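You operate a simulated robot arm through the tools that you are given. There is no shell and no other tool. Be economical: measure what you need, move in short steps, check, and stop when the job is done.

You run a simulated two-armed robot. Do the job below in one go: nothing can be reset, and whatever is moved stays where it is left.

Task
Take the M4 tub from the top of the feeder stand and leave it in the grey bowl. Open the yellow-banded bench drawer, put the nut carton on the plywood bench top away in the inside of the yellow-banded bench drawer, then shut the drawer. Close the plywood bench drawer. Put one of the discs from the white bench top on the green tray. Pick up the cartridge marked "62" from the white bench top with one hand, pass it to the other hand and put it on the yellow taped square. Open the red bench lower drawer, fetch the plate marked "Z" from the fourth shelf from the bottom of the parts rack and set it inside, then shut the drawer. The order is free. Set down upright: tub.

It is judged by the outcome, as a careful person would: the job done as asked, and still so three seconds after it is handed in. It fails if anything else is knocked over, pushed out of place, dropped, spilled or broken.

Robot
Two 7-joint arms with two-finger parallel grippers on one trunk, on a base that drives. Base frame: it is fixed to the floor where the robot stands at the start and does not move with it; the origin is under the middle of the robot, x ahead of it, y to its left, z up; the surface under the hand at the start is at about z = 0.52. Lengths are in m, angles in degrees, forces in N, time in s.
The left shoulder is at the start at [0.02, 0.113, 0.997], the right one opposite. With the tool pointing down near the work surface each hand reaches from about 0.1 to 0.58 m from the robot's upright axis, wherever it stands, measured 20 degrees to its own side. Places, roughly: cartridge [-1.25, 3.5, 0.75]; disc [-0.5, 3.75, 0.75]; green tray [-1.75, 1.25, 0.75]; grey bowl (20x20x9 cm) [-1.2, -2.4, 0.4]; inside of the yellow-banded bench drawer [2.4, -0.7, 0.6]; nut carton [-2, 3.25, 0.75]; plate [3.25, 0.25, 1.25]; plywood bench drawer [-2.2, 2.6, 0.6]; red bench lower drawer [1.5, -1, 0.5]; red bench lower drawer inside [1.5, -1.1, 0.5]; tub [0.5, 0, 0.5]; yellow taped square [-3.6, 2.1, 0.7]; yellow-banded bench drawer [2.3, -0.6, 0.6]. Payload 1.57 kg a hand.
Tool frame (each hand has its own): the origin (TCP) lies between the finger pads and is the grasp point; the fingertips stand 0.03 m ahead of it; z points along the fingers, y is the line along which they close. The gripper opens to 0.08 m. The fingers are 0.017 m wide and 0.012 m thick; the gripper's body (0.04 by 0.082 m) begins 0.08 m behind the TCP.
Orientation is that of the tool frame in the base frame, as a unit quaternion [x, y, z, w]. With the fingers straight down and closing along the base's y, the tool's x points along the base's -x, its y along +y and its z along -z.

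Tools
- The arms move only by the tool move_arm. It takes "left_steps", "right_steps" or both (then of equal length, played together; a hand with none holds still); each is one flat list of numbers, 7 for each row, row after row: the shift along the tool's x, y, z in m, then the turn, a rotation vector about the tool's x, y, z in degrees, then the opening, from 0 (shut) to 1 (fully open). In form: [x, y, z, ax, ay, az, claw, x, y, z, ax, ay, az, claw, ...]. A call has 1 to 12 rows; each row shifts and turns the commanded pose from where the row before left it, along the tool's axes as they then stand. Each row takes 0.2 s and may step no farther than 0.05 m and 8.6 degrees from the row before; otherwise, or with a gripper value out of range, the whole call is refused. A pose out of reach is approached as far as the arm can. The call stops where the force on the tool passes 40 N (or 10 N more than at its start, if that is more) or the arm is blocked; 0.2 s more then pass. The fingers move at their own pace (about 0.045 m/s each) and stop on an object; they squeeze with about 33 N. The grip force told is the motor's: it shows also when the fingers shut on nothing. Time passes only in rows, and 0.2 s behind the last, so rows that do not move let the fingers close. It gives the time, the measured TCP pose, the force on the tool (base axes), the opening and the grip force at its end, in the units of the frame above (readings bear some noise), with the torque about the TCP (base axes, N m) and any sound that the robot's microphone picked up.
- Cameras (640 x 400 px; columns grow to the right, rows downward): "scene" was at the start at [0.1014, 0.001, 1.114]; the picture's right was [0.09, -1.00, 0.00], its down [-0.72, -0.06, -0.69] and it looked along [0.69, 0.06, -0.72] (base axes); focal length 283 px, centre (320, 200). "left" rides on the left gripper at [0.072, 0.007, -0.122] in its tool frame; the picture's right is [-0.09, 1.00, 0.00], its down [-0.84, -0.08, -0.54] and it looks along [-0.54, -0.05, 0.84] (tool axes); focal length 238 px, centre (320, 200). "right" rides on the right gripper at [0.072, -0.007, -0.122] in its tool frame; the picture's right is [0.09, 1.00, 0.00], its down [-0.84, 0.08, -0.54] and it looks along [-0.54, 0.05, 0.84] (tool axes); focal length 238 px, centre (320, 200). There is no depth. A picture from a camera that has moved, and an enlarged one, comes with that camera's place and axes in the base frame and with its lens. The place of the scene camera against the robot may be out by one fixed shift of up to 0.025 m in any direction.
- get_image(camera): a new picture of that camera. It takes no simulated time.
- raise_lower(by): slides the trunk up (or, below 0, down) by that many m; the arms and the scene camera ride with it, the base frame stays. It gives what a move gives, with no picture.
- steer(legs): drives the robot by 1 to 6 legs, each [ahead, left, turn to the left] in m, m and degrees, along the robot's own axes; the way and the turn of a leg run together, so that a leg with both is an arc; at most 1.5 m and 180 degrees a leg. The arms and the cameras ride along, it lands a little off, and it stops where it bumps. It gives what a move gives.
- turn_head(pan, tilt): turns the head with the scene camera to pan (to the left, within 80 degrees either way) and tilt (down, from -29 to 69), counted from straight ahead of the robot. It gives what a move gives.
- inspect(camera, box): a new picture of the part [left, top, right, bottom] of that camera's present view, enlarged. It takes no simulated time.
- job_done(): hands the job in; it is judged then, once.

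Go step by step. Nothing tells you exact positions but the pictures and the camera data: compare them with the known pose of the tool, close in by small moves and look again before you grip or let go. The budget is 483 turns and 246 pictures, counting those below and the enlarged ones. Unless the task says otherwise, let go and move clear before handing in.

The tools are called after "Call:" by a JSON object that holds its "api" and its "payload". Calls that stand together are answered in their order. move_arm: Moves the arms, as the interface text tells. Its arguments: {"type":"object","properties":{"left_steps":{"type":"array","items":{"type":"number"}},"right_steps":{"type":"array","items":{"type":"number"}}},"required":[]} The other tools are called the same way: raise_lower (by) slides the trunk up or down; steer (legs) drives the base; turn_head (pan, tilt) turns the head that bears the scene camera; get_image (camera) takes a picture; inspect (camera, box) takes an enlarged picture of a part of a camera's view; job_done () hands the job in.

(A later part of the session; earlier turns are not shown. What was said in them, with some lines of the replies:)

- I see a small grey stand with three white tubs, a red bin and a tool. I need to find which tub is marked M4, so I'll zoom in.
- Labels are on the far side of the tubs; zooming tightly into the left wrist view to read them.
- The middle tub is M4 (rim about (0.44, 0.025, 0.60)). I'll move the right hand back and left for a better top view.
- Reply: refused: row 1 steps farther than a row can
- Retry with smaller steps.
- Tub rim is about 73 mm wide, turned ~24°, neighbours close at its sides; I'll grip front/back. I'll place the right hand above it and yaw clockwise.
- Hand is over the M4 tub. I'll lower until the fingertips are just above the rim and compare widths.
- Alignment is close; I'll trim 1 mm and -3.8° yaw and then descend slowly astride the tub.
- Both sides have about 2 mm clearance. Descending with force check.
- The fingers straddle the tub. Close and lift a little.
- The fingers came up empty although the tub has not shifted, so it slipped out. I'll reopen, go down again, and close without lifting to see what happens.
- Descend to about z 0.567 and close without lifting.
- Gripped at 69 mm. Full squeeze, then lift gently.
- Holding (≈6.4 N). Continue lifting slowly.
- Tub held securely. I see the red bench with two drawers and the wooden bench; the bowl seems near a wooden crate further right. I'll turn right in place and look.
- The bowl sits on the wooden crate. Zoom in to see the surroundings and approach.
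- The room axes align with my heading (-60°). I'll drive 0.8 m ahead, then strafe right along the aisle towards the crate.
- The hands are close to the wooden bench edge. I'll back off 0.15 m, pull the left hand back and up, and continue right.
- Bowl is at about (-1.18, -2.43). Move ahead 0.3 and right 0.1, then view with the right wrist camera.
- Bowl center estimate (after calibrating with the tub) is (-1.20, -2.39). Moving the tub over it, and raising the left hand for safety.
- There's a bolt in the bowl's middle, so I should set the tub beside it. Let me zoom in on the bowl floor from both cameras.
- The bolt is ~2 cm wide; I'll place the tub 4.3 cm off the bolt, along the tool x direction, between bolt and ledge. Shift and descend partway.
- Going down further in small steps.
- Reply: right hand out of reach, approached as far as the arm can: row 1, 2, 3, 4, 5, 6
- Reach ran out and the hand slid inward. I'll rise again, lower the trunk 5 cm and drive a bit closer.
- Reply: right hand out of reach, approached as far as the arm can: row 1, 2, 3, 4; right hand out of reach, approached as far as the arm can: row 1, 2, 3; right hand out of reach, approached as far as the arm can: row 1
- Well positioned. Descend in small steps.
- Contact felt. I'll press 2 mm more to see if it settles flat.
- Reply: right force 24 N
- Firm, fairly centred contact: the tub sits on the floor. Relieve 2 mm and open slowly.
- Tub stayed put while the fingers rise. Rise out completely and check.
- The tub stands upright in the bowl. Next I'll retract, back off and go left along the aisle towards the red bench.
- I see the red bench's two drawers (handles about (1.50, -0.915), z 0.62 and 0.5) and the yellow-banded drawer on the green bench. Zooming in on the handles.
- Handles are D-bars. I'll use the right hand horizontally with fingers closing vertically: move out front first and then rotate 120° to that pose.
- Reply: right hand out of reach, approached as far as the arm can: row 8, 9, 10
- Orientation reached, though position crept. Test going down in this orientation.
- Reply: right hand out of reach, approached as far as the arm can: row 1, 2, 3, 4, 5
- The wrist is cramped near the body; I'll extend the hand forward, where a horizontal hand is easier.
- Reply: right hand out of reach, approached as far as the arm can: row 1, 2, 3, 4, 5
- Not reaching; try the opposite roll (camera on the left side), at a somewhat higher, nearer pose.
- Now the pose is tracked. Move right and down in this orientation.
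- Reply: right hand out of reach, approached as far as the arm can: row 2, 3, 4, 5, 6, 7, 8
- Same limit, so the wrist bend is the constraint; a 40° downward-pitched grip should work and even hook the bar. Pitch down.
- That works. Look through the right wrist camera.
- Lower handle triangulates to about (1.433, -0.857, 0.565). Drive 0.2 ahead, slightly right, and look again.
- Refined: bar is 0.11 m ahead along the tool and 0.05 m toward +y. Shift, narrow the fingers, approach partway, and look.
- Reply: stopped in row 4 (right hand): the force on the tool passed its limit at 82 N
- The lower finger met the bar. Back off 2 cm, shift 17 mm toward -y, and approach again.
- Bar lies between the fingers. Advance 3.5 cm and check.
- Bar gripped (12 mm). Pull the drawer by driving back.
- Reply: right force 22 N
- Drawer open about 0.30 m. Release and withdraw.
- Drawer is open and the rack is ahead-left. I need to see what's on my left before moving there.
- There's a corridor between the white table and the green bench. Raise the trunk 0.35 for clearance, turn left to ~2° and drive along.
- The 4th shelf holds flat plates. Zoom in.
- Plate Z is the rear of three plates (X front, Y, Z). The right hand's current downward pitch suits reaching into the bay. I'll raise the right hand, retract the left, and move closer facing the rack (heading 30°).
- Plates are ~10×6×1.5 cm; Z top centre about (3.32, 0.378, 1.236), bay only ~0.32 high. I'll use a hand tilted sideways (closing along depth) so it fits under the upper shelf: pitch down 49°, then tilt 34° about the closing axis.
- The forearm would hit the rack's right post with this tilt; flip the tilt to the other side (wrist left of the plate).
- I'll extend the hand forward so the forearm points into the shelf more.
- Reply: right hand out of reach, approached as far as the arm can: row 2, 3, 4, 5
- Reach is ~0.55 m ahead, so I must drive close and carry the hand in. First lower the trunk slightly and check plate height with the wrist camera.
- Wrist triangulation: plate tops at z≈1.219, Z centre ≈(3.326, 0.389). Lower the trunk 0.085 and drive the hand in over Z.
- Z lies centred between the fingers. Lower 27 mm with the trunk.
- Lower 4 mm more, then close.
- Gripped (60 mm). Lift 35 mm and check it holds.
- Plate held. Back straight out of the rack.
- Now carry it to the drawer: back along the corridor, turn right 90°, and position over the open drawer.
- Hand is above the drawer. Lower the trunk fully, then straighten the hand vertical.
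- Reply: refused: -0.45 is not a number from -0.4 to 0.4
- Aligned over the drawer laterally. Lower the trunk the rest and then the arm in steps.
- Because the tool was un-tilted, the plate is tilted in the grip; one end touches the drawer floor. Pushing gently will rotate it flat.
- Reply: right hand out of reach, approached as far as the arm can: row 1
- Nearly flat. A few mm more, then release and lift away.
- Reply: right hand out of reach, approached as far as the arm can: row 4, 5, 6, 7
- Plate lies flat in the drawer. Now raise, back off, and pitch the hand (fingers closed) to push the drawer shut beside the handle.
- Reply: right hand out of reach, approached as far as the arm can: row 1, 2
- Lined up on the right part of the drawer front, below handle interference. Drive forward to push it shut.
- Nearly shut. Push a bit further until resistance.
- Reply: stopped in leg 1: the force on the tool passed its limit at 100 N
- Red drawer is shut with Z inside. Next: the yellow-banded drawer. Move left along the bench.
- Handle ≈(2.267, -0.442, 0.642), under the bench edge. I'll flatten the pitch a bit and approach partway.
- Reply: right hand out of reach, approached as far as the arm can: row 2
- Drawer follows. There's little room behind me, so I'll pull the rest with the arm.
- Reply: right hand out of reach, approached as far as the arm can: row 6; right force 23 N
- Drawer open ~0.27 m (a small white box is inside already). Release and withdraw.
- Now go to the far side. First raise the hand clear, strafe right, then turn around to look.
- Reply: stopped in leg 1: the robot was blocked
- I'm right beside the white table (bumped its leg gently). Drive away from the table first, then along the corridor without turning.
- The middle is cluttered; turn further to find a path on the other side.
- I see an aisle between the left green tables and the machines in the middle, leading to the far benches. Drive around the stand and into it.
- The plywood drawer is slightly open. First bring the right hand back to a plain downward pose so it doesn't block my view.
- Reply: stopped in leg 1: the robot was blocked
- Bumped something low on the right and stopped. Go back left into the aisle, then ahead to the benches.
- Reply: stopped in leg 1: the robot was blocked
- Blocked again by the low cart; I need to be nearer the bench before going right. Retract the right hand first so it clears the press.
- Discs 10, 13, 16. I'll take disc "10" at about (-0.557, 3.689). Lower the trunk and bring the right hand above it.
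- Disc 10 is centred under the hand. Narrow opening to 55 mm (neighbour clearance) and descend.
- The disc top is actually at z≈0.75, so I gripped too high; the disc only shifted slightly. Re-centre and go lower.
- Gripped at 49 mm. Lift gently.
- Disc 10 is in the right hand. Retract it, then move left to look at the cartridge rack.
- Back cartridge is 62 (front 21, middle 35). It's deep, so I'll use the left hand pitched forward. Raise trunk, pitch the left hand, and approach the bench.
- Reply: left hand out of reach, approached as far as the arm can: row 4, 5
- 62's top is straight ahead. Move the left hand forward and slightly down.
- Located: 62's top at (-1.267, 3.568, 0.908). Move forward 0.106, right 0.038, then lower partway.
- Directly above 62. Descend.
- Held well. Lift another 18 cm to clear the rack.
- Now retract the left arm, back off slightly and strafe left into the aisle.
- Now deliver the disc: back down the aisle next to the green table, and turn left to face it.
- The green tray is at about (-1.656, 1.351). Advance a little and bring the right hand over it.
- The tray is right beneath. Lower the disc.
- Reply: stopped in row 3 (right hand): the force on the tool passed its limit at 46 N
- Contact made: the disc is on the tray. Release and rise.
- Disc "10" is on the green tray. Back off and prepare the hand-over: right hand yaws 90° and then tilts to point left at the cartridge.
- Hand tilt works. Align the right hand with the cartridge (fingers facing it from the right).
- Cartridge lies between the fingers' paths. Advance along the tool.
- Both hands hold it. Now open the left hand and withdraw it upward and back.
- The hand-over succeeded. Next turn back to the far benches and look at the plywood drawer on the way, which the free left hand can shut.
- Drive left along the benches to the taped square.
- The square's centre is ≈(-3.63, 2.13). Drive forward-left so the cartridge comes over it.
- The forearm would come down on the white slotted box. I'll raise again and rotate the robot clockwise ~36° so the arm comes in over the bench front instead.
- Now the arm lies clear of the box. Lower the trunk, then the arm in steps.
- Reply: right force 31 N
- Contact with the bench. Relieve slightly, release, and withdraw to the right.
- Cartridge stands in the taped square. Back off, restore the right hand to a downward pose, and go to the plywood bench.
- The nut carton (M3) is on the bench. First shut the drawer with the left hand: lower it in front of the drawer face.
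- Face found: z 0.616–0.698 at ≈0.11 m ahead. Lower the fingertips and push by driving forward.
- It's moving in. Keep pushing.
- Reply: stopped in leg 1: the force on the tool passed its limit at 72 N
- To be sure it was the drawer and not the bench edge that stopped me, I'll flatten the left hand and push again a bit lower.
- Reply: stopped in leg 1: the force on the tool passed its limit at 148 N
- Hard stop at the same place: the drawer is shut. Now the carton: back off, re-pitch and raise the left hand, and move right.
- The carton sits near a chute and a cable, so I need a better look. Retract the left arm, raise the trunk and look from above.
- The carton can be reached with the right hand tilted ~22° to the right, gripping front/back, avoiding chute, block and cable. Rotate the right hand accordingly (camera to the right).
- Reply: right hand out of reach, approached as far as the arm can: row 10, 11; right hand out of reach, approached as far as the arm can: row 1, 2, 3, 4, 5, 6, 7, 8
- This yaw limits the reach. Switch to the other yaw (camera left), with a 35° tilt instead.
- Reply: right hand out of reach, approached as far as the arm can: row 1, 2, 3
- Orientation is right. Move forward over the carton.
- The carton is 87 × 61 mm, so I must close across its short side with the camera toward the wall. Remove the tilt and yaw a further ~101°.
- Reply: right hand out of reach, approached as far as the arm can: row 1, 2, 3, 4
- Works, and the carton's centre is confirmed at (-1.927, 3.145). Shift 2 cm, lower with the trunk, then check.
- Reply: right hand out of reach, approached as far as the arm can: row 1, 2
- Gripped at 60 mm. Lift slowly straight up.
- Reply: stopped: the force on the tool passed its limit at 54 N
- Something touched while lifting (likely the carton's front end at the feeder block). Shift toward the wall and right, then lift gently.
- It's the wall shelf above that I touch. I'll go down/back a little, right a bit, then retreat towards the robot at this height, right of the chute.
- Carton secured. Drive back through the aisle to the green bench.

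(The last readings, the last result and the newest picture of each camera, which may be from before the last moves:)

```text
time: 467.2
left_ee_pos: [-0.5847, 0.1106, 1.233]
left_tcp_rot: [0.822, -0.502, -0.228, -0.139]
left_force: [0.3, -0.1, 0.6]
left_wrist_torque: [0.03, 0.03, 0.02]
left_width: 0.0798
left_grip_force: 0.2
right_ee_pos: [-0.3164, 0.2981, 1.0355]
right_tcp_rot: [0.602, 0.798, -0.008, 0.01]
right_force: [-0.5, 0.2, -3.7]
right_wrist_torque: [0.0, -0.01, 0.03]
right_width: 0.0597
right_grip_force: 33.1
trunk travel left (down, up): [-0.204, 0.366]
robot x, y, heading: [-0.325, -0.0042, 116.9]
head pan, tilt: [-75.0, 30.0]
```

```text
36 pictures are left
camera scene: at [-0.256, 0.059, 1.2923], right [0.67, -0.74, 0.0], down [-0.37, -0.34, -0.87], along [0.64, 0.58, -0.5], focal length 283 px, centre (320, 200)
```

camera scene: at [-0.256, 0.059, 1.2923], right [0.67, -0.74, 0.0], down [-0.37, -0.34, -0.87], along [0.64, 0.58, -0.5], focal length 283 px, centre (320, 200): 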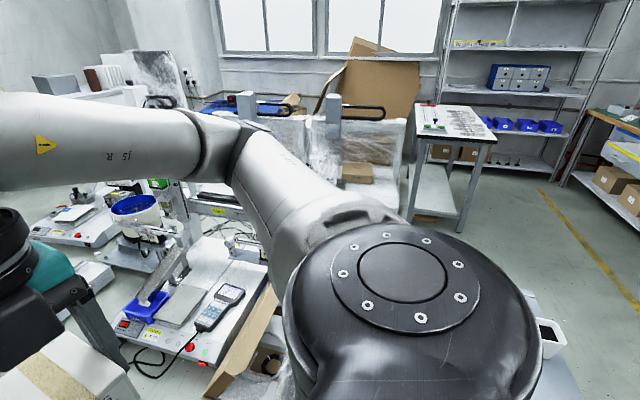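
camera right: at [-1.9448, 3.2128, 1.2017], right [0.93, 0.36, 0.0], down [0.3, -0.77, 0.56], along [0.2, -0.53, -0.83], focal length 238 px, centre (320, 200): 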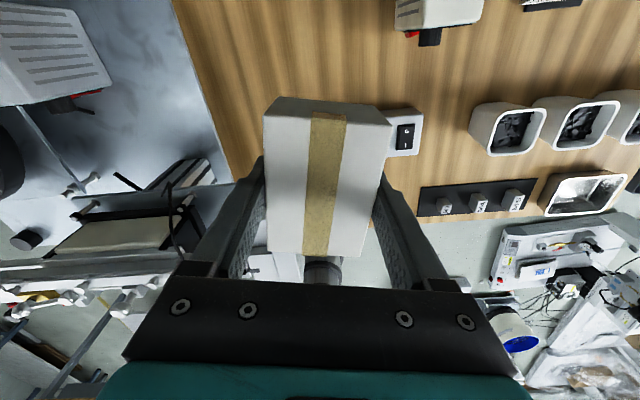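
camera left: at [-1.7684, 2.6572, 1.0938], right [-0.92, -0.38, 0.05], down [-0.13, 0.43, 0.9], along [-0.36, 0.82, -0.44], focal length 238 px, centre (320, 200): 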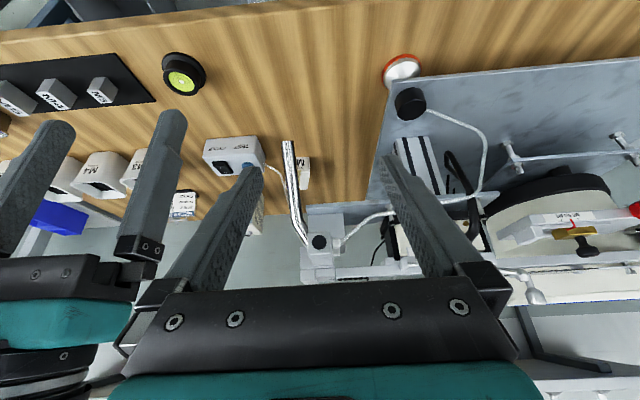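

Call:
{"api": "steer", "payload": {"legs": [[-0.48, 0.04, 0], [-0.49, -0.31, 0], [0, -1.02, 0]]}}

Call:
{"api": "steer", "payload": {"legs": [[0, 0, -180]]}}

Call:
{"api": "turn_head", "payload": {"pan": 25, "tilt": 30}}

Call:
{"api": "get_image", "payload": {"camera": "scene"}}

```text
time: 477.8
left_ee_pos: [1.0015, -0.1757, 1.2335]
left_tcp_rot: [0.822, -0.503, -0.228, -0.139]
left_force: [-0.1, -0.1, 0.0]
left_wrist_torque: [0.02, -0.03, -0.02]
left_width: 0.08
left_grip_force: 0.1
right_ee_pos: [1.2693, 0.012, 1.038]
right_tcp_rot: [0.603, 0.798, -0.008, 0.01]
right_force: [0.2, -0.6, -3.2]
right_wrist_torque: [-0.05, 0.0, 0.02]
right_width: 0.0598
right_grip_force: 32.8
trunk travel left (down, up): [-0.204, 0.366]
robot x, y, heading: [1.2552, -0.2923, 117.2]
head pan, tilt: [-75.0, 30.0]
```

```text
time: 485.5
left_ee_pos: [1.512, -0.3977, 1.2344]
left_tcp_rot: [0.491, 0.829, -0.136, 0.231]
left_force: [-0.5, -0.2, 0.4]
left_wrist_torque: [-0.05, -0.03, 0.01]
left_width: 0.0798
left_grip_force: 0.1
right_ee_pos: [1.2503, -0.5945, 1.0362]
right_tcp_rot: [0.807, -0.591, -0.009, -0.008]
right_force: [-0.3, 0.2, -2.4]
right_wrist_torque: [0.0, 0.04, 0.03]
right_width: 0.0597
right_grip_force: 33.0
trunk travel left (down, up): [-0.204, 0.366]
robot x, y, heading: [1.2553, -0.2916, -61.4]
head pan, tilt: [-75.0, 30.0]
```

```text
time: 487.3
left_ee_pos: [1.5106, -0.3988, 1.2339]
left_tcp_rot: [0.49, 0.829, -0.136, 0.23]
left_force: [0.1, 0.2, 0.7]
left_wrist_torque: [0.0, 0.0, 0.04]
left_width: 0.0799
left_grip_force: 0.0
right_ee_pos: [1.25, -0.5941, 1.0357]
right_tcp_rot: [0.807, -0.591, -0.009, -0.009]
right_force: [0.0, 0.0, -3.0]
right_wrist_torque: [-0.01, -0.01, 0.03]
right_width: 0.0599
right_grip_force: 32.9
trunk travel left (down, up): [-0.204, 0.366]
robot x, y, heading: [1.2543, -0.2862, -61.3]
head pan, tilt: [25.0, 30.0]
```

```text
35 pictures are left
camera scene: at [1.3438, -0.3595, 1.2923], right [-0.59, -0.8, 0.0], down [-0.4, 0.3, -0.87], along [0.7, -0.51, -0.5], focal length 283 px, centre (320, 200)
```

scene: 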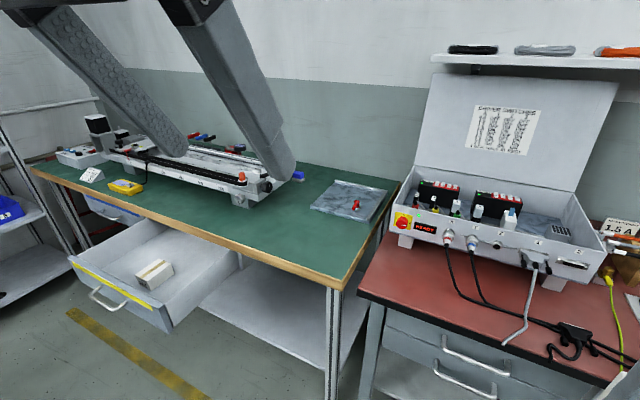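

Call:
{"api": "steer", "payload": {"legs": [[0, 0.88, -1.8]]}}

Call:
{"api": "turn_head", "payload": {"pan": -10, "tilt": 50}}

Call:
{"api": "get_image", "payload": {"camera": "scene"}}

Call:
{"api": "get_image", "payload": {"camera": "right"}}

```text
time: 491.9
left_ee_pos: [2.29, -0.0001, 1.233]
left_tcp_rot: [0.506, 0.82, -0.14, 0.228]
left_force: [0.7, 0.5, 0.6]
left_wrist_torque: [0.03, 0.02, 0.02]
left_width: 0.0798
left_grip_force: 0.0
right_ee_pos: [2.0202, -0.1854, 1.0362]
right_tcp_rot: [0.795, -0.606, -0.009, -0.008]
right_force: [0.5, -0.4, -2.7]
right_wrist_torque: [0.02, 0.01, -0.03]
right_width: 0.0596
right_grip_force: 33.0
trunk travel left (down, up): [-0.204, 0.366]
robot x, y, heading: [2.0345, 0.1174, -63.7]
head pan, tilt: [25.0, 30.0]
```

```text
time: 492.9
left_ee_pos: [2.2897, -0.0011, 1.2317]
left_tcp_rot: [0.506, 0.82, -0.14, 0.227]
left_force: [-0.1, -0.2, -0.1]
left_wrist_torque: [0.0, -0.01, 0.0]
left_width: 0.0798
left_grip_force: 0.0
right_ee_pos: [2.0211, -0.1858, 1.0352]
right_tcp_rot: [0.796, -0.606, -0.009, -0.008]
right_force: [0.3, 1.3, -3.6]
right_wrist_torque: [0.0, 0.0, 0.03]
right_width: 0.06
right_grip_force: 32.9
trunk travel left (down, up): [-0.204, 0.366]
robot x, y, heading: [2.0342, 0.1139, -63.4]
head pan, tilt: [-10.0, 50.0]
```

```text
34 pictures are left
camera scene: at [2.0751, 0.0282, 1.2628], right [-0.96, -0.28, 0.0], down [-0.22, 0.73, -0.64], along [0.18, -0.62, -0.77], focal length 283 px, centre (320, 200)
```

scene: 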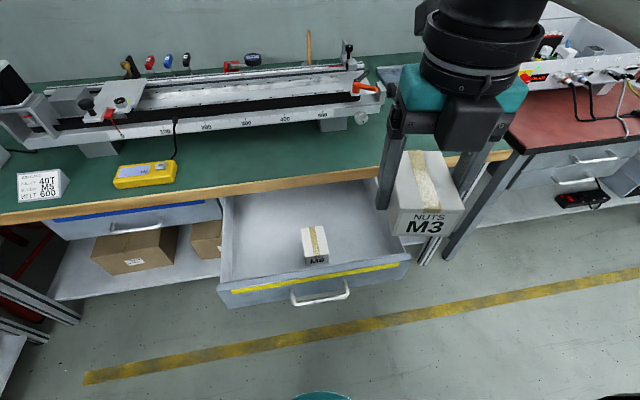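

```text
33 pictures are left
camera right: at [2.0467, -0.2568, 1.1574], right [-0.94, -0.35, 0.0], down [-0.29, 0.77, 0.56], along [-0.2, 0.53, -0.83], focal length 238 px, centre (320, 200)
```

right: 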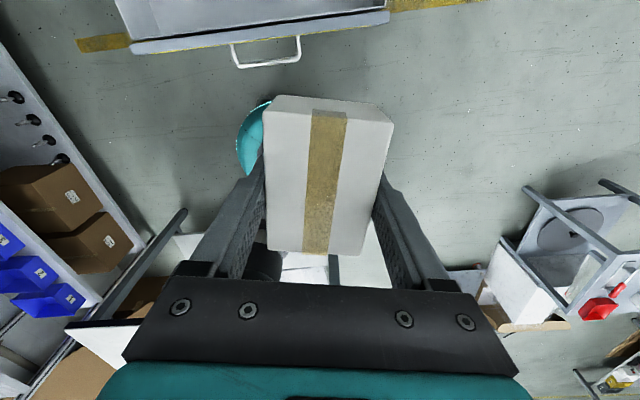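

The drawer is ahead with a small M8 box inside; I'll put the M3 carton to its right. Extend the hand over the free space, then lower.

Call:
{"api": "move_arm", "payload": {"right_steps": [0.0378, -0.0035, 0, 0, 0, 0, 0, 0.0378, -0.0035, 0, 0, 0, 0, 0, 0.0378, -0.0035, 0, 0, 0, 0, 0, 0.0378, -0.0035, 0, 0, 0, 0, 0, 0.0378, -0.0035, 0, 0, 0, 0, 0]}}

Call:
{"api": "raise_lower", "payload": {"by": -0.2}}

Call:
{"api": "get_image", "payload": {"camera": "scene"}}

Call:
{"api": "get_image", "payload": {"camera": "right"}}

```text
time: 494.1
left_ee_pos: [2.289, -0.0, 1.2325]
left_tcp_rot: [0.505, 0.821, -0.14, 0.228]
left_force: [0.9, 0.1, 0.7]
left_wrist_torque: [0.0, 0.02, 0.0]
left_width: 0.0801
left_grip_force: 0.1
right_ee_pos: [2.0883, -0.3635, 1.0319]
right_tcp_rot: [0.796, -0.605, -0.01, -0.009]
right_force: [-0.8, -0.1, -2.2]
right_wrist_torque: [0.01, 0.04, 0.0]
right_width: 0.0598
right_grip_force: 32.3
trunk travel left (down, up): [-0.204, 0.366]
robot x, y, heading: [2.038, 0.1134, -63.7]
head pan, tilt: [-10.0, 50.0]
```

```text
time: 496.3
left_ee_pos: [2.2893, 0.0004, 1.0337]
left_tcp_rot: [0.506, 0.82, -0.14, 0.227]
left_force: [0.3, 0.0, 0.2]
left_wrist_torque: [-0.02, 0.02, 0.01]
left_width: 0.0802
left_grip_force: 0.1
right_ee_pos: [2.0874, -0.3624, 0.8307]
right_tcp_rot: [0.795, -0.606, -0.009, -0.008]
right_force: [-0.5, -0.3, -3.3]
right_wrist_torque: [-0.01, -0.01, 0.03]
right_width: 0.0597
right_grip_force: 33.1
trunk travel left (down, up): [-0.004, 0.566]
robot x, y, heading: [2.0335, 0.1166, -63.5]
head pan, tilt: [-10.0, 50.0]
```

```text
32 pictures are left
camera scene: at [2.075, 0.0282, 1.0629], right [-0.96, -0.28, 0.0], down [-0.22, 0.73, -0.64], along [0.18, -0.62, -0.77], focal length 283 px, centre (320, 200)
```

scene: 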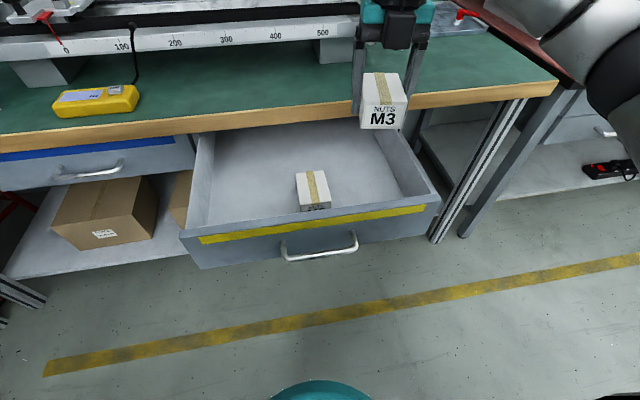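

```text
31 pictures are left
camera right: at [2.113, -0.434, 0.9529], right [-0.94, -0.35, 0.0], down [-0.29, 0.77, 0.56], along [-0.2, 0.53, -0.83], focal length 238 px, centre (320, 200)
```

right: 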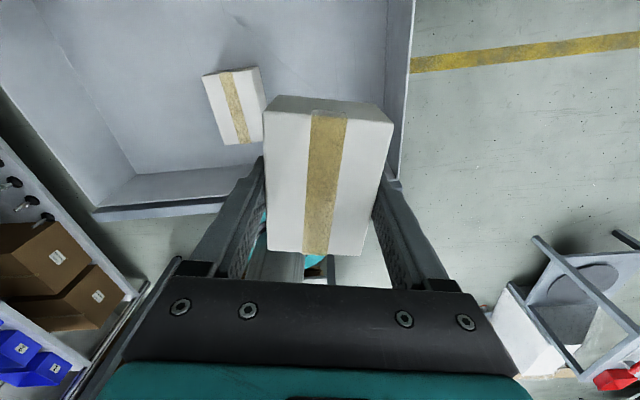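

The carton would land between the M8 box and the right wall. Lower it with the arm.

Call:
{"api": "move_arm", "payload": {"right_steps": [0, 0, 0.03, 0, 0, 0, 0, 0, 0, 0.03, 0, 0, 0, 0, 0, 0, 0.03, 0, 0, 0, 0, 0, 0, 0.03, 0, 0, 0, 0, 0, 0, 0.025, 0, 0, 0, 0]}}

Call:
{"api": "get_image", "payload": {"camera": "scene"}}

Call:
{"api": "get_image", "payload": {"camera": "right"}}

```text
time: 497.5
left_ee_pos: [2.2897, -0.0001, 1.0329]
left_tcp_rot: [0.506, 0.82, -0.141, 0.228]
left_force: [0.2, 0.3, -0.5]
left_wrist_torque: [-0.01, 0.01, -0.01]
left_width: 0.08
left_grip_force: 0.0
right_ee_pos: [2.0854, -0.3599, 0.687]
right_tcp_rot: [0.796, -0.605, -0.009, -0.008]
right_force: [-0.4, -0.7, -3.3]
right_wrist_torque: [0.0, -0.02, -0.01]
right_width: 0.0596
right_grip_force: 32.8
trunk travel left (down, up): [-0.004, 0.566]
robot x, y, heading: [2.0361, 0.1174, -63.4]
head pan, tilt: [-10.0, 50.0]
```

```text
30 pictures are left
camera scene: at [2.075, 0.0281, 1.0628], right [-0.96, -0.28, 0.0], down [-0.22, 0.73, -0.64], along [0.18, -0.62, -0.77], focal length 283 px, centre (320, 200)
```

scene: 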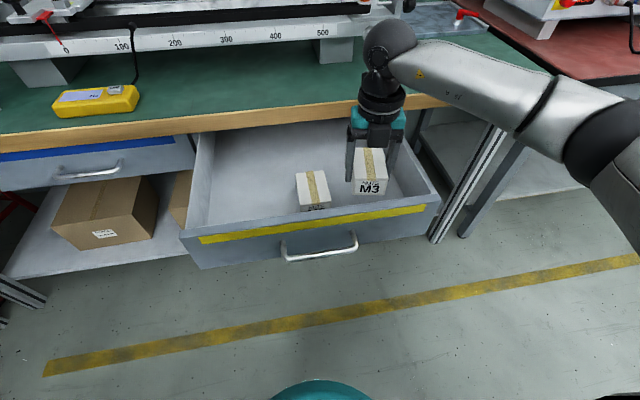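

```text
29 pictures are left
camera right: at [2.112, -0.431, 0.8075], right [-0.94, -0.35, 0.0], down [-0.29, 0.77, 0.56], along [-0.2, 0.53, -0.83], focal length 238 px, centre (320, 200)
```

right: 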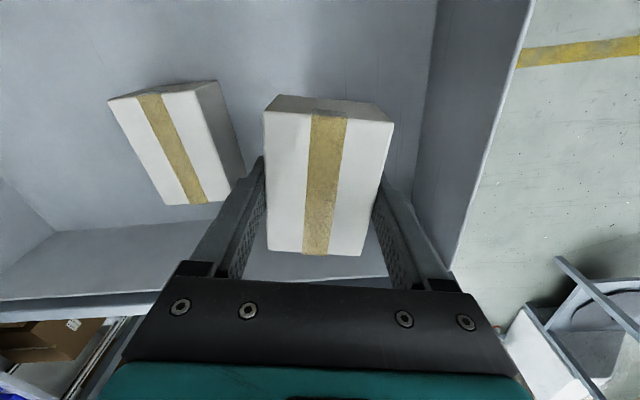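

Call:
{"api": "move_arm", "payload": {"right_steps": [0, 0.008, 0.015, 0, 0, 0, 0, 0, 0, 0.015, 0, 0, 0, 0, 0, 0, 0.012, 0, 0, 0, 0, 0, 0, 0.01, 0, 0, 0, 0, 0, 0, 0.008, 0, 0, 0, 0]}}

Call:
{"api": "get_image", "payload": {"camera": "right"}}

```text
time: 498.7
left_ee_pos: [2.2905, 0.0006, 1.0342]
left_tcp_rot: [0.506, 0.82, -0.141, 0.229]
left_force: [0.8, -0.1, 0.3]
left_wrist_torque: [-0.01, 0.01, -0.02]
left_width: 0.0801
left_grip_force: 0.0
right_ee_pos: [2.0788, -0.3614, 0.6287]
right_tcp_rot: [0.796, -0.606, -0.005, -0.007]
right_force: [-1.5, 0.2, 17.2]
right_wrist_torque: [-1.0, 0.36, -0.02]
right_width: 0.0597
right_grip_force: 33.4
trunk travel left (down, up): [-0.004, 0.566]
robot x, y, heading: [2.0347, 0.1192, -63.6]
head pan, tilt: [-10.0, 50.0]
```

```text
28 pictures are left
camera right: at [2.104, -0.4314, 0.7526], right [-0.94, -0.35, 0.0], down [-0.3, 0.78, 0.55], along [-0.19, 0.52, -0.83], focal length 238 px, centre (320, 200)
```

right: 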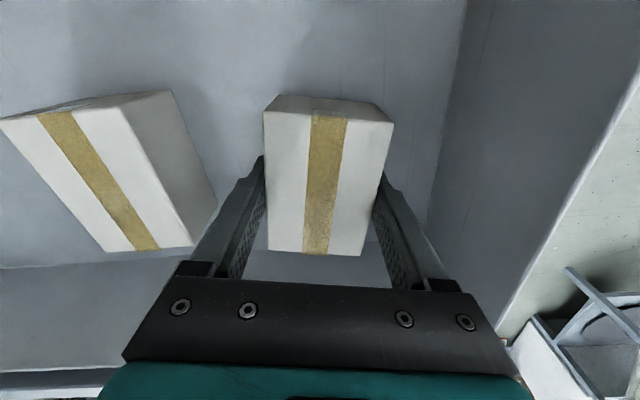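

Carton touches the drawer floor. Release with a small opening and rise.

Call:
{"api": "move_arm", "payload": {"right_steps": [0, 0, -0.001, 0, 0, 0, 0, 0, 0, 0, 0, 0, 0, 0.87, 0, 0, 0, 0, 0, 0, 0.87, 0, 0, -0.015, 0, 0, 0, 0.87, 0, 0, -0.03, 0, 0, 0, 0.87, 0, 0, -0.04, 0, 0, 0, 0.87, 0, 0, -0.04, 0, 0, 0, 0.87, 0, 0, -0.04, 0, 0, 0, 0.87]}}

Call:
{"api": "raise_lower", "payload": {"by": 0.2}}

Call:
{"api": "get_image", "payload": {"camera": "scene"}}

```text
time: 500.5
left_ee_pos: [2.2903, 0.0002, 1.0331]
left_tcp_rot: [0.505, 0.821, -0.139, 0.227]
left_force: [0.0, -0.2, 0.0]
left_wrist_torque: [0.01, 0.01, 0.01]
left_width: 0.0799
left_grip_force: 0.0
right_ee_pos: [2.079, -0.3627, 0.7932]
right_tcp_rot: [0.795, -0.607, -0.011, -0.008]
right_force: [0.1, 0.1, 0.6]
right_wrist_torque: [-0.03, 0.01, 0.0]
right_width: 0.0696
right_grip_force: 0.1
trunk travel left (down, up): [-0.004, 0.566]
robot x, y, heading: [2.0379, 0.1208, -63.6]
head pan, tilt: [-10.0, 50.0]
```

```text
time: 502.7
left_ee_pos: [2.2902, 0.0013, 1.2343]
left_tcp_rot: [0.506, 0.82, -0.14, 0.227]
left_force: [0.2, -0.5, -0.6]
left_wrist_torque: [0.0, -0.02, 0.04]
left_width: 0.0798
left_grip_force: 0.1
right_ee_pos: [2.0795, -0.3632, 0.9932]
right_tcp_rot: [0.795, -0.606, -0.01, -0.009]
right_force: [-0.5, -0.6, 0.2]
right_wrist_torque: [-0.02, -0.01, 0.01]
right_width: 0.0694
right_grip_force: 0.1
trunk travel left (down, up): [-0.204, 0.366]
robot x, y, heading: [2.0378, 0.1153, -63.3]
head pan, tilt: [-10.0, 50.0]
```

```text
27 pictures are left
camera scene: at [2.075, 0.0283, 1.2627], right [-0.96, -0.28, 0.0], down [-0.22, 0.73, -0.64], along [0.18, -0.62, -0.77], focal length 283 px, centre (320, 200)
```

scene: 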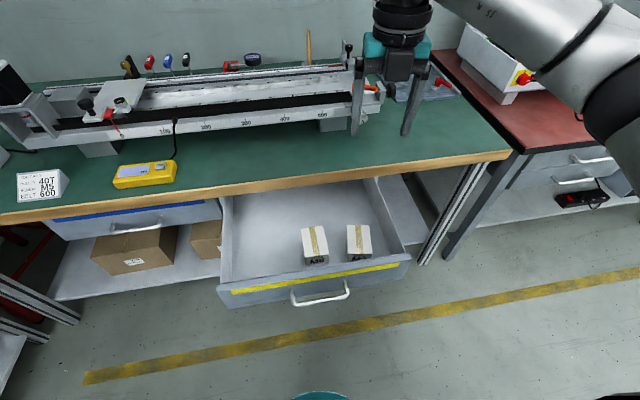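

M3 is in the drawer. Now shut it: retract the right hand, and bring the closed left hand down in front of the drawer's left part.

Call:
{"api": "move_arm", "payload": {"right_steps": [-0.04, 0, -0.02, 0, 0, 0, 0.8, -0.04, 0, -0.02, 0, 0, 0, 0.8, -0.04, 0, -0.02, 0, 0, 0, 0.8, -0.04, 0, -0.02, 0, 0, 0, 0.8, -0.04, 0, -0.02, 0, 0, 0, 0.8]}}

Call:
{"api": "raise_lower", "payload": {"by": -0.2}}

Call:
{"api": "steer", "payload": {"legs": [[-0.05, -0.1, 0]]}}

Call:
{"api": "move_arm", "payload": {"left_steps": [0.0128, 0, 0.0357, 0, 0, 0, 0, 0.0128, 0, 0.0357, 0, 0, 0, 0, 0.0128, 0, 0.0357, 0, 0, 0, 0, 0.0128, 0, 0.0357, 0, 0, 0, 0, 0.0128, 0, 0.0357, 0, 0, 0, 0, 0.0128, 0, 0.0357, 0, 0, 0, 0, 0.0128, 0, 0.0357, 0, 0, 0, 0, 0.0128, 0, 0.0357, 0, 0, 0, 0, 0.0128, 0, 0.0357, 0, 0, 0, 0, 0.0128, 0, 0.0357, 0, 0, 0, 0]}}

Call:
{"api": "get_image", "payload": {"camera": "left"}}

```text
time: 503.9
left_ee_pos: [2.2904, -0.0003, 1.2335]
left_tcp_rot: [0.506, 0.82, -0.141, 0.228]
left_force: [0.1, 0.2, -0.3]
left_wrist_torque: [0.01, -0.04, -0.01]
left_width: 0.0799
left_grip_force: 0.1
right_ee_pos: [2.0264, -0.1727, 1.0996]
right_tcp_rot: [0.795, -0.606, -0.009, -0.008]
right_force: [0.3, -0.6, 0.1]
right_wrist_torque: [-0.01, 0.03, -0.04]
right_width: 0.0639
right_grip_force: 0.0
trunk travel left (down, up): [-0.204, 0.366]
robot x, y, heading: [2.0375, 0.1178, -63.6]
head pan, tilt: [-10.0, 50.0]
```

```text
time: 506.1
left_ee_pos: [2.2897, 0.0008, 1.0333]
left_tcp_rot: [0.505, 0.821, -0.14, 0.228]
left_force: [0.3, 0.7, -0.1]
left_wrist_torque: [0.01, -0.01, 0.01]
left_width: 0.0801
left_grip_force: 0.2
right_ee_pos: [2.0276, -0.1721, 0.8975]
right_tcp_rot: [0.795, -0.606, -0.009, -0.008]
right_force: [0.7, 0.3, 0.1]
right_wrist_torque: [0.03, 0.02, 0.02]
right_width: 0.0638
right_grip_force: 0.1
trunk travel left (down, up): [-0.004, 0.566]
robot x, y, heading: [2.0372, 0.1143, -63.5]
head pan, tilt: [-10.0, 50.0]
```

```text
time: 507.3
left_ee_pos: [2.1787, -0.0001, 1.0345]
left_tcp_rot: [0.505, 0.821, -0.14, 0.227]
left_force: [-1.0, 0.8, -0.3]
left_wrist_torque: [0.0, -0.03, -0.01]
left_width: 0.08
left_grip_force: 0.1
right_ee_pos: [1.916, -0.1727, 0.898]
right_tcp_rot: [0.796, -0.606, -0.009, -0.008]
right_force: [-0.3, 0.2, 0.1]
right_wrist_torque: [-0.01, 0.01, -0.02]
right_width: 0.064
right_grip_force: 0.1
trunk travel left (down, up): [-0.004, 0.566]
robot x, y, heading: [1.9271, 0.1228, -63.5]
head pan, tilt: [-10.0, 50.0]
```

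```text
time: 509.5
left_ee_pos: [2.2432, -0.1358, 0.7339]
left_tcp_rot: [0.506, 0.82, -0.141, 0.228]
left_force: [0.2, 0.3, -0.6]
left_wrist_torque: [-0.01, 0.01, -0.02]
left_width: 0.0
left_grip_force: 21.1
left hand out of reach, approached as far as the arm can: row 2, 3, 4, 5, 6, 7
right_ee_pos: [1.9154, -0.1727, 0.899]
right_tcp_rot: [0.795, -0.606, -0.009, -0.008]
right_force: [-0.7, 0.4, -0.2]
right_wrist_torque: [0.01, 0.02, 0.01]
right_width: 0.0639
right_grip_force: 0.1
trunk travel left (down, up): [-0.004, 0.566]
robot x, y, heading: [1.9283, 0.1213, -63.3]
head pan, tilt: [-10.0, 50.0]
```

```text
26 pictures are left
camera left: at [2.1919, -0.0206, 0.8022], right [0.93, 0.38, 0.05], down [0.13, -0.43, 0.9], along [0.36, -0.82, -0.44], focal length 238 px, centre (320, 200)
```

left: 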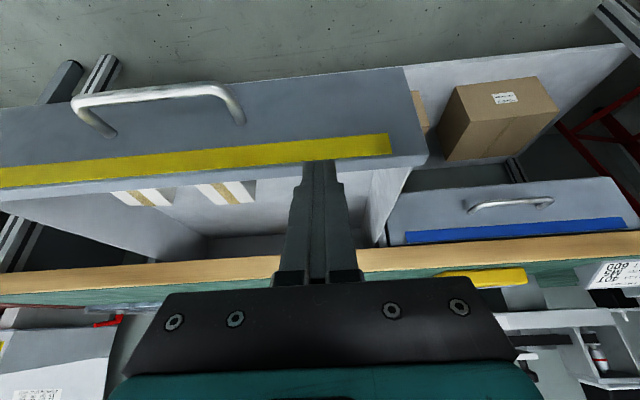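

Back 6 cm, lower the fingertips to face height, then push.

Call:
{"api": "steer", "payload": {"legs": [[-0.06, 0, 0]]}}

Call:
{"api": "move_arm", "payload": {"left_steps": [0.0175, 0, 0.0273, 0, 0, 0, 0, 0.0175, 0, 0.0273, 0, 0, 0, 0]}}

Call:
{"api": "steer", "payload": {"legs": [[0.16, 0, 0]]}}

Call:
{"api": "get_image", "payload": {"camera": "left"}}

```text
time: 510.4
left_ee_pos: [2.2158, -0.0809, 0.7345]
left_tcp_rot: [0.506, 0.82, -0.14, 0.227]
left_force: [1.4, 0.4, 0.9]
left_wrist_torque: [0.0, 0.01, 0.0]
left_width: 0.0
left_grip_force: 21.0
right_ee_pos: [1.8894, -0.1208, 0.898]
right_tcp_rot: [0.796, -0.605, -0.009, -0.007]
right_force: [-0.2, 0.5, -0.3]
right_wrist_torque: [0.01, 0.03, 0.0]
right_width: 0.0639
right_grip_force: 0.0
trunk travel left (down, up): [-0.004, 0.566]
robot x, y, heading: [1.901, 0.1695, -63.7]
head pan, tilt: [-10.0, 50.0]
```

```text
time: 511.0
left_ee_pos: [2.2148, -0.0804, 0.6678]
left_tcp_rot: [0.506, 0.82, -0.14, 0.228]
left_force: [0.7, 0.2, 0.5]
left_wrist_torque: [0.03, -0.02, -0.02]
left_width: 0.0001
left_grip_force: 21.4
right_ee_pos: [1.8896, -0.119, 0.8988]
right_tcp_rot: [0.795, -0.606, -0.009, -0.009]
right_force: [-0.6, -1.4, -0.3]
right_wrist_torque: [-0.03, 0.02, 0.03]
right_width: 0.0638
right_grip_force: 0.1
trunk travel left (down, up): [-0.004, 0.566]
robot x, y, heading: [1.9015, 0.1677, -63.4]
head pan, tilt: [-10.0, 50.0]
```

```text
time: 512.5
left_ee_pos: [2.2867, -0.222, 0.6681]
left_tcp_rot: [0.506, 0.82, -0.141, 0.227]
left_force: [0.7, 0.6, -0.1]
left_wrist_torque: [-0.01, -0.02, 0.01]
left_width: 0.0
left_grip_force: 22.0
right_ee_pos: [1.9608, -0.2629, 0.8973]
right_tcp_rot: [0.796, -0.605, -0.01, -0.008]
right_force: [0.7, -0.2, -0.2]
right_wrist_torque: [-0.01, -0.01, 0.01]
right_width: 0.064
right_grip_force: 0.1
trunk travel left (down, up): [-0.004, 0.566]
robot x, y, heading: [1.9708, 0.0313, -63.4]
head pan, tilt: [-10.0, 50.0]
```

```text
25 pictures are left
camera left: at [2.2351, -0.1079, 0.7369], right [0.92, 0.38, 0.05], down [0.13, -0.43, 0.9], along [0.36, -0.82, -0.44], focal length 238 px, centre (320, 200)
```

left: 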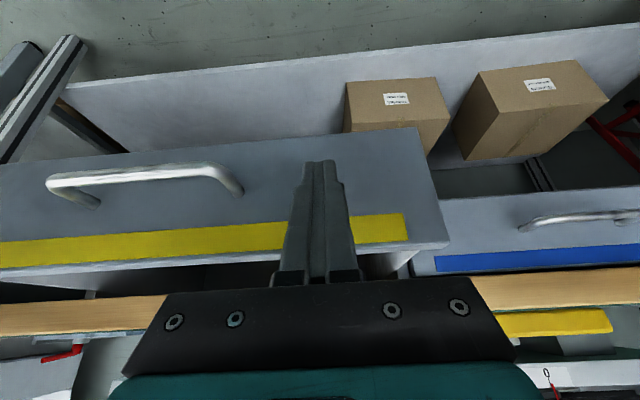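

Call:
{"api": "steer", "payload": {"legs": [[-0.04, 0, 0]]}}

Call:
{"api": "move_arm", "payload": {"left_steps": [0, 0, 0, 0, -7, 0, 0, 0, 0, 0, 0, -7, 0, 0, 0, 0, 0, 0, -6, 0, 0]}}

Call:
{"api": "steer", "payload": {"legs": [[0.2, 0, 0]]}}

Call:
{"api": "get_image", "payload": {"camera": "left"}}

```text
time: 513.3
left_ee_pos: [2.268, -0.1864, 0.6681]
left_tcp_rot: [0.506, 0.82, -0.141, 0.227]
left_force: [-0.5, -0.6, -0.3]
left_wrist_torque: [-0.01, -0.03, -0.02]
left_width: 0.0
left_grip_force: 21.1
right_ee_pos: [1.9429, -0.2261, 0.8986]
right_tcp_rot: [0.796, -0.605, -0.008, -0.008]
right_force: [-0.6, 1.1, 0.1]
right_wrist_torque: [-0.01, -0.02, 0.01]
right_width: 0.0641
right_grip_force: 0.0
trunk travel left (down, up): [-0.004, 0.566]
robot x, y, heading: [1.9512, 0.064, -63.8]
head pan, tilt: [-10.0, 50.0]
```

```text
time: 514.1
left_ee_pos: [2.2676, -0.1858, 0.6688]
left_tcp_rot: [0.474, 0.768, -0.227, 0.367]
left_force: [-0.4, -0.6, 0.4]
left_wrist_torque: [0.04, 0.0, -0.01]
left_width: 0.0
left_grip_force: 21.0
right_ee_pos: [1.9423, -0.2254, 0.897]
right_tcp_rot: [0.796, -0.605, -0.009, -0.008]
right_force: [0.1, -0.2, 0.3]
right_wrist_torque: [-0.01, 0.0, -0.02]
right_width: 0.0641
right_grip_force: 0.0
trunk travel left (down, up): [-0.004, 0.566]
robot x, y, heading: [1.9567, 0.0639, -63.4]
head pan, tilt: [-10.0, 50.0]
```

```text
time: 515.7
left_ee_pos: [2.3567, -0.3642, 0.6688]
left_tcp_rot: [0.473, 0.769, -0.226, 0.367]
left_force: [0.0, 0.2, -0.3]
left_wrist_torque: [-0.02, -0.02, 0.04]
left_width: 0.0
left_grip_force: 21.3
right_ee_pos: [2.031, -0.4029, 0.8989]
right_tcp_rot: [0.796, -0.605, -0.009, -0.009]
right_force: [0.1, 0.0, 0.1]
right_wrist_torque: [0.02, -0.06, 0.0]
right_width: 0.0642
right_grip_force: 0.1
trunk travel left (down, up): [-0.004, 0.566]
robot x, y, heading: [2.0418, -0.1174, -63.6]
head pan, tilt: [-10.0, 50.0]
```

```text
24 pictures are left
camera left: at [2.2986, -0.236, 0.6903], right [0.92, 0.4, 0.07], down [-0.02, -0.13, 0.99], along [0.4, -0.91, -0.11], focal length 238 px, centre (320, 200)
```

left: 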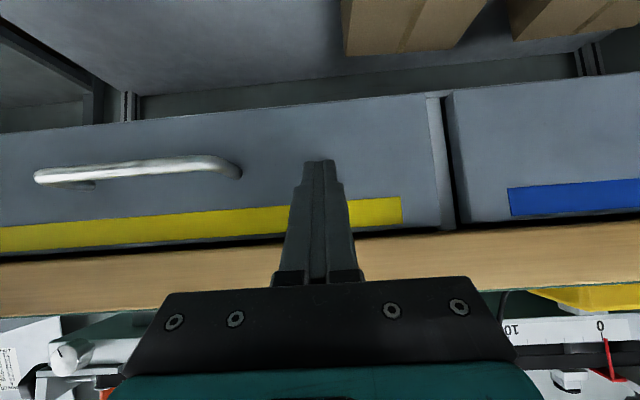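

Nearly shut; push a little more.

Call:
{"api": "steer", "payload": {"legs": [[0.06, 0, 0]]}}

Call:
{"api": "get_image", "payload": {"camera": "left"}}

```text
time: 516.5
left_ee_pos: [2.359, -0.3735, 0.6684]
left_tcp_rot: [0.476, 0.772, -0.222, 0.358]
left_force: [-1.3, 1.6, 1.0]
left_wrist_torque: [-0.02, -0.01, 0.03]
left_width: 0.0002
left_grip_force: 21.4
right_ee_pos: [2.0377, -0.4179, 0.8987]
right_tcp_rot: [0.795, -0.606, -0.007, -0.008]
right_force: [-0.6, 0.2, 0.5]
right_wrist_torque: [0.0, 0.05, 0.04]
right_width: 0.064
right_grip_force: 0.0
trunk travel left (down, up): [-0.004, 0.566]
robot x, y, heading: [2.048, -0.126, -63.2]
head pan, tilt: [-10.0, 50.0]
stopped in leg 1: the force on the tool passed its limit at 86 N (the readings are from after the stop); the commanded pose is now the measured one
```

```text
23 pictures are left
camera left: at [2.3017, -0.2448, 0.6902], right [0.92, 0.39, 0.07], down [-0.01, -0.14, 0.99], along [0.4, -0.91, -0.13], focal length 238 px, centre (320, 200)
```

left: 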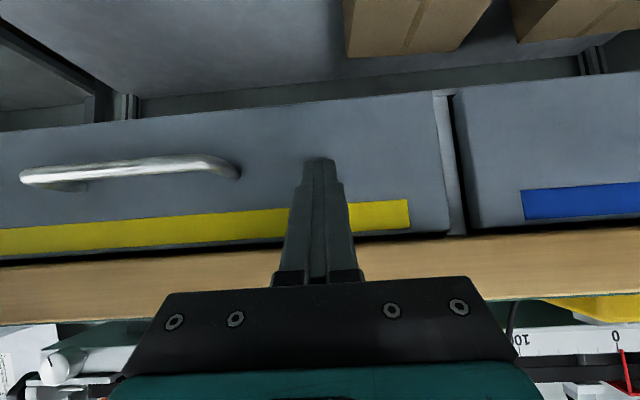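

Call:
{"api": "steer", "payload": {"legs": [[-0.3, 0, 0]]}}

Call:
{"api": "turn_head", "payload": {"pan": 15, "tilt": 35}}

Call:
{"api": "inspect", "payload": {"camera": "scene", "box": [140, 90, 460, 290]}}

```text
time: 518.6
left_ee_pos: [2.2262, -0.1063, 0.6665]
left_tcp_rot: [0.475, 0.771, -0.223, 0.36]
left_force: [-0.5, 0.4, 0.3]
left_wrist_torque: [0.01, 0.01, -0.01]
left_width: 0.0004
left_grip_force: 21.0
right_ee_pos: [1.9057, -0.1498, 0.8991]
right_tcp_rot: [0.796, -0.605, -0.008, -0.007]
right_force: [-0.2, 0.7, 0.7]
right_wrist_torque: [-0.01, 0.0, 0.0]
right_width: 0.0644
right_grip_force: 0.1
trunk travel left (down, up): [-0.004, 0.566]
robot x, y, heading: [1.9155, 0.1431, -63.4]
head pan, tilt: [-10.0, 50.0]
```

```text
time: 519.5
left_ee_pos: [2.2257, -0.1056, 0.6656]
left_tcp_rot: [0.476, 0.771, -0.223, 0.36]
left_force: [0.1, 0.0, -0.3]
left_wrist_torque: [-0.01, 0.0, 0.03]
left_width: 0.0
left_grip_force: 21.4
right_ee_pos: [1.9052, -0.1493, 0.8985]
right_tcp_rot: [0.796, -0.605, -0.009, -0.008]
right_force: [-1.0, -0.5, 0.2]
right_wrist_torque: [0.03, 0.0, 0.0]
right_width: 0.064
right_grip_force: 0.1
trunk travel left (down, up): [-0.004, 0.566]
robot x, y, heading: [1.9138, 0.1402, -63.5]
head pan, tilt: [15.0, 35.0]
```

```text
2.00 times, centred on (300, 190) of scene
camera zoom: at [1.9884, 0.0603, 1.0845], right [-0.75, -0.66, 0.0], down [-0.38, 0.43, -0.82], along [0.54, -0.61, -0.57], focal length 567 px, centre (360, 220)
```

zoom: 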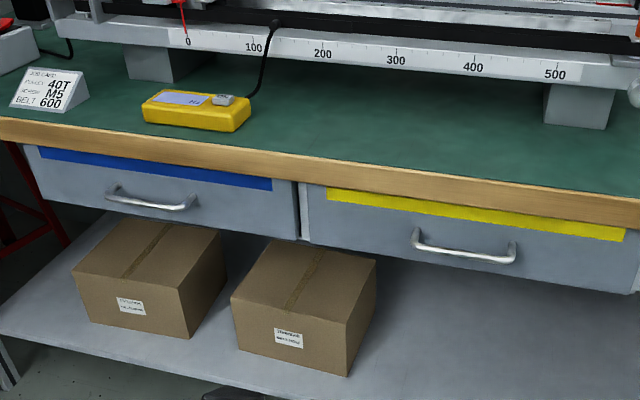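

The yellow-banded drawer is back at its original closed position with the M3 carton inside, and both hands are empty and clear. All the jobs are done, so I'm handing in.

Call:
{"api": "job_done", "payload": {}}

```text
The job is handed in.
```

I finished all six parts of the task and handed the job in. Four points about the result:

- **Bumps:** the base bumped into obstacles three times: a leg of the white table, something low beside the aisle, and the low cart by the white bench. It stopped each time. I saw nothing displaced, but I did not go back to check.
- **Disc:** I used disc "10". My first grip was too high and nudged it about 2 cm before I lifted it.
- **Tub:** it stands upright in the bowl, set to one side of the bolt in the middle.
- **Drawers:** all three were pushed until they hit a hard stop. The red and yellow-banded ones match their original closed positions; I had no closed position to compare the plywood one with.
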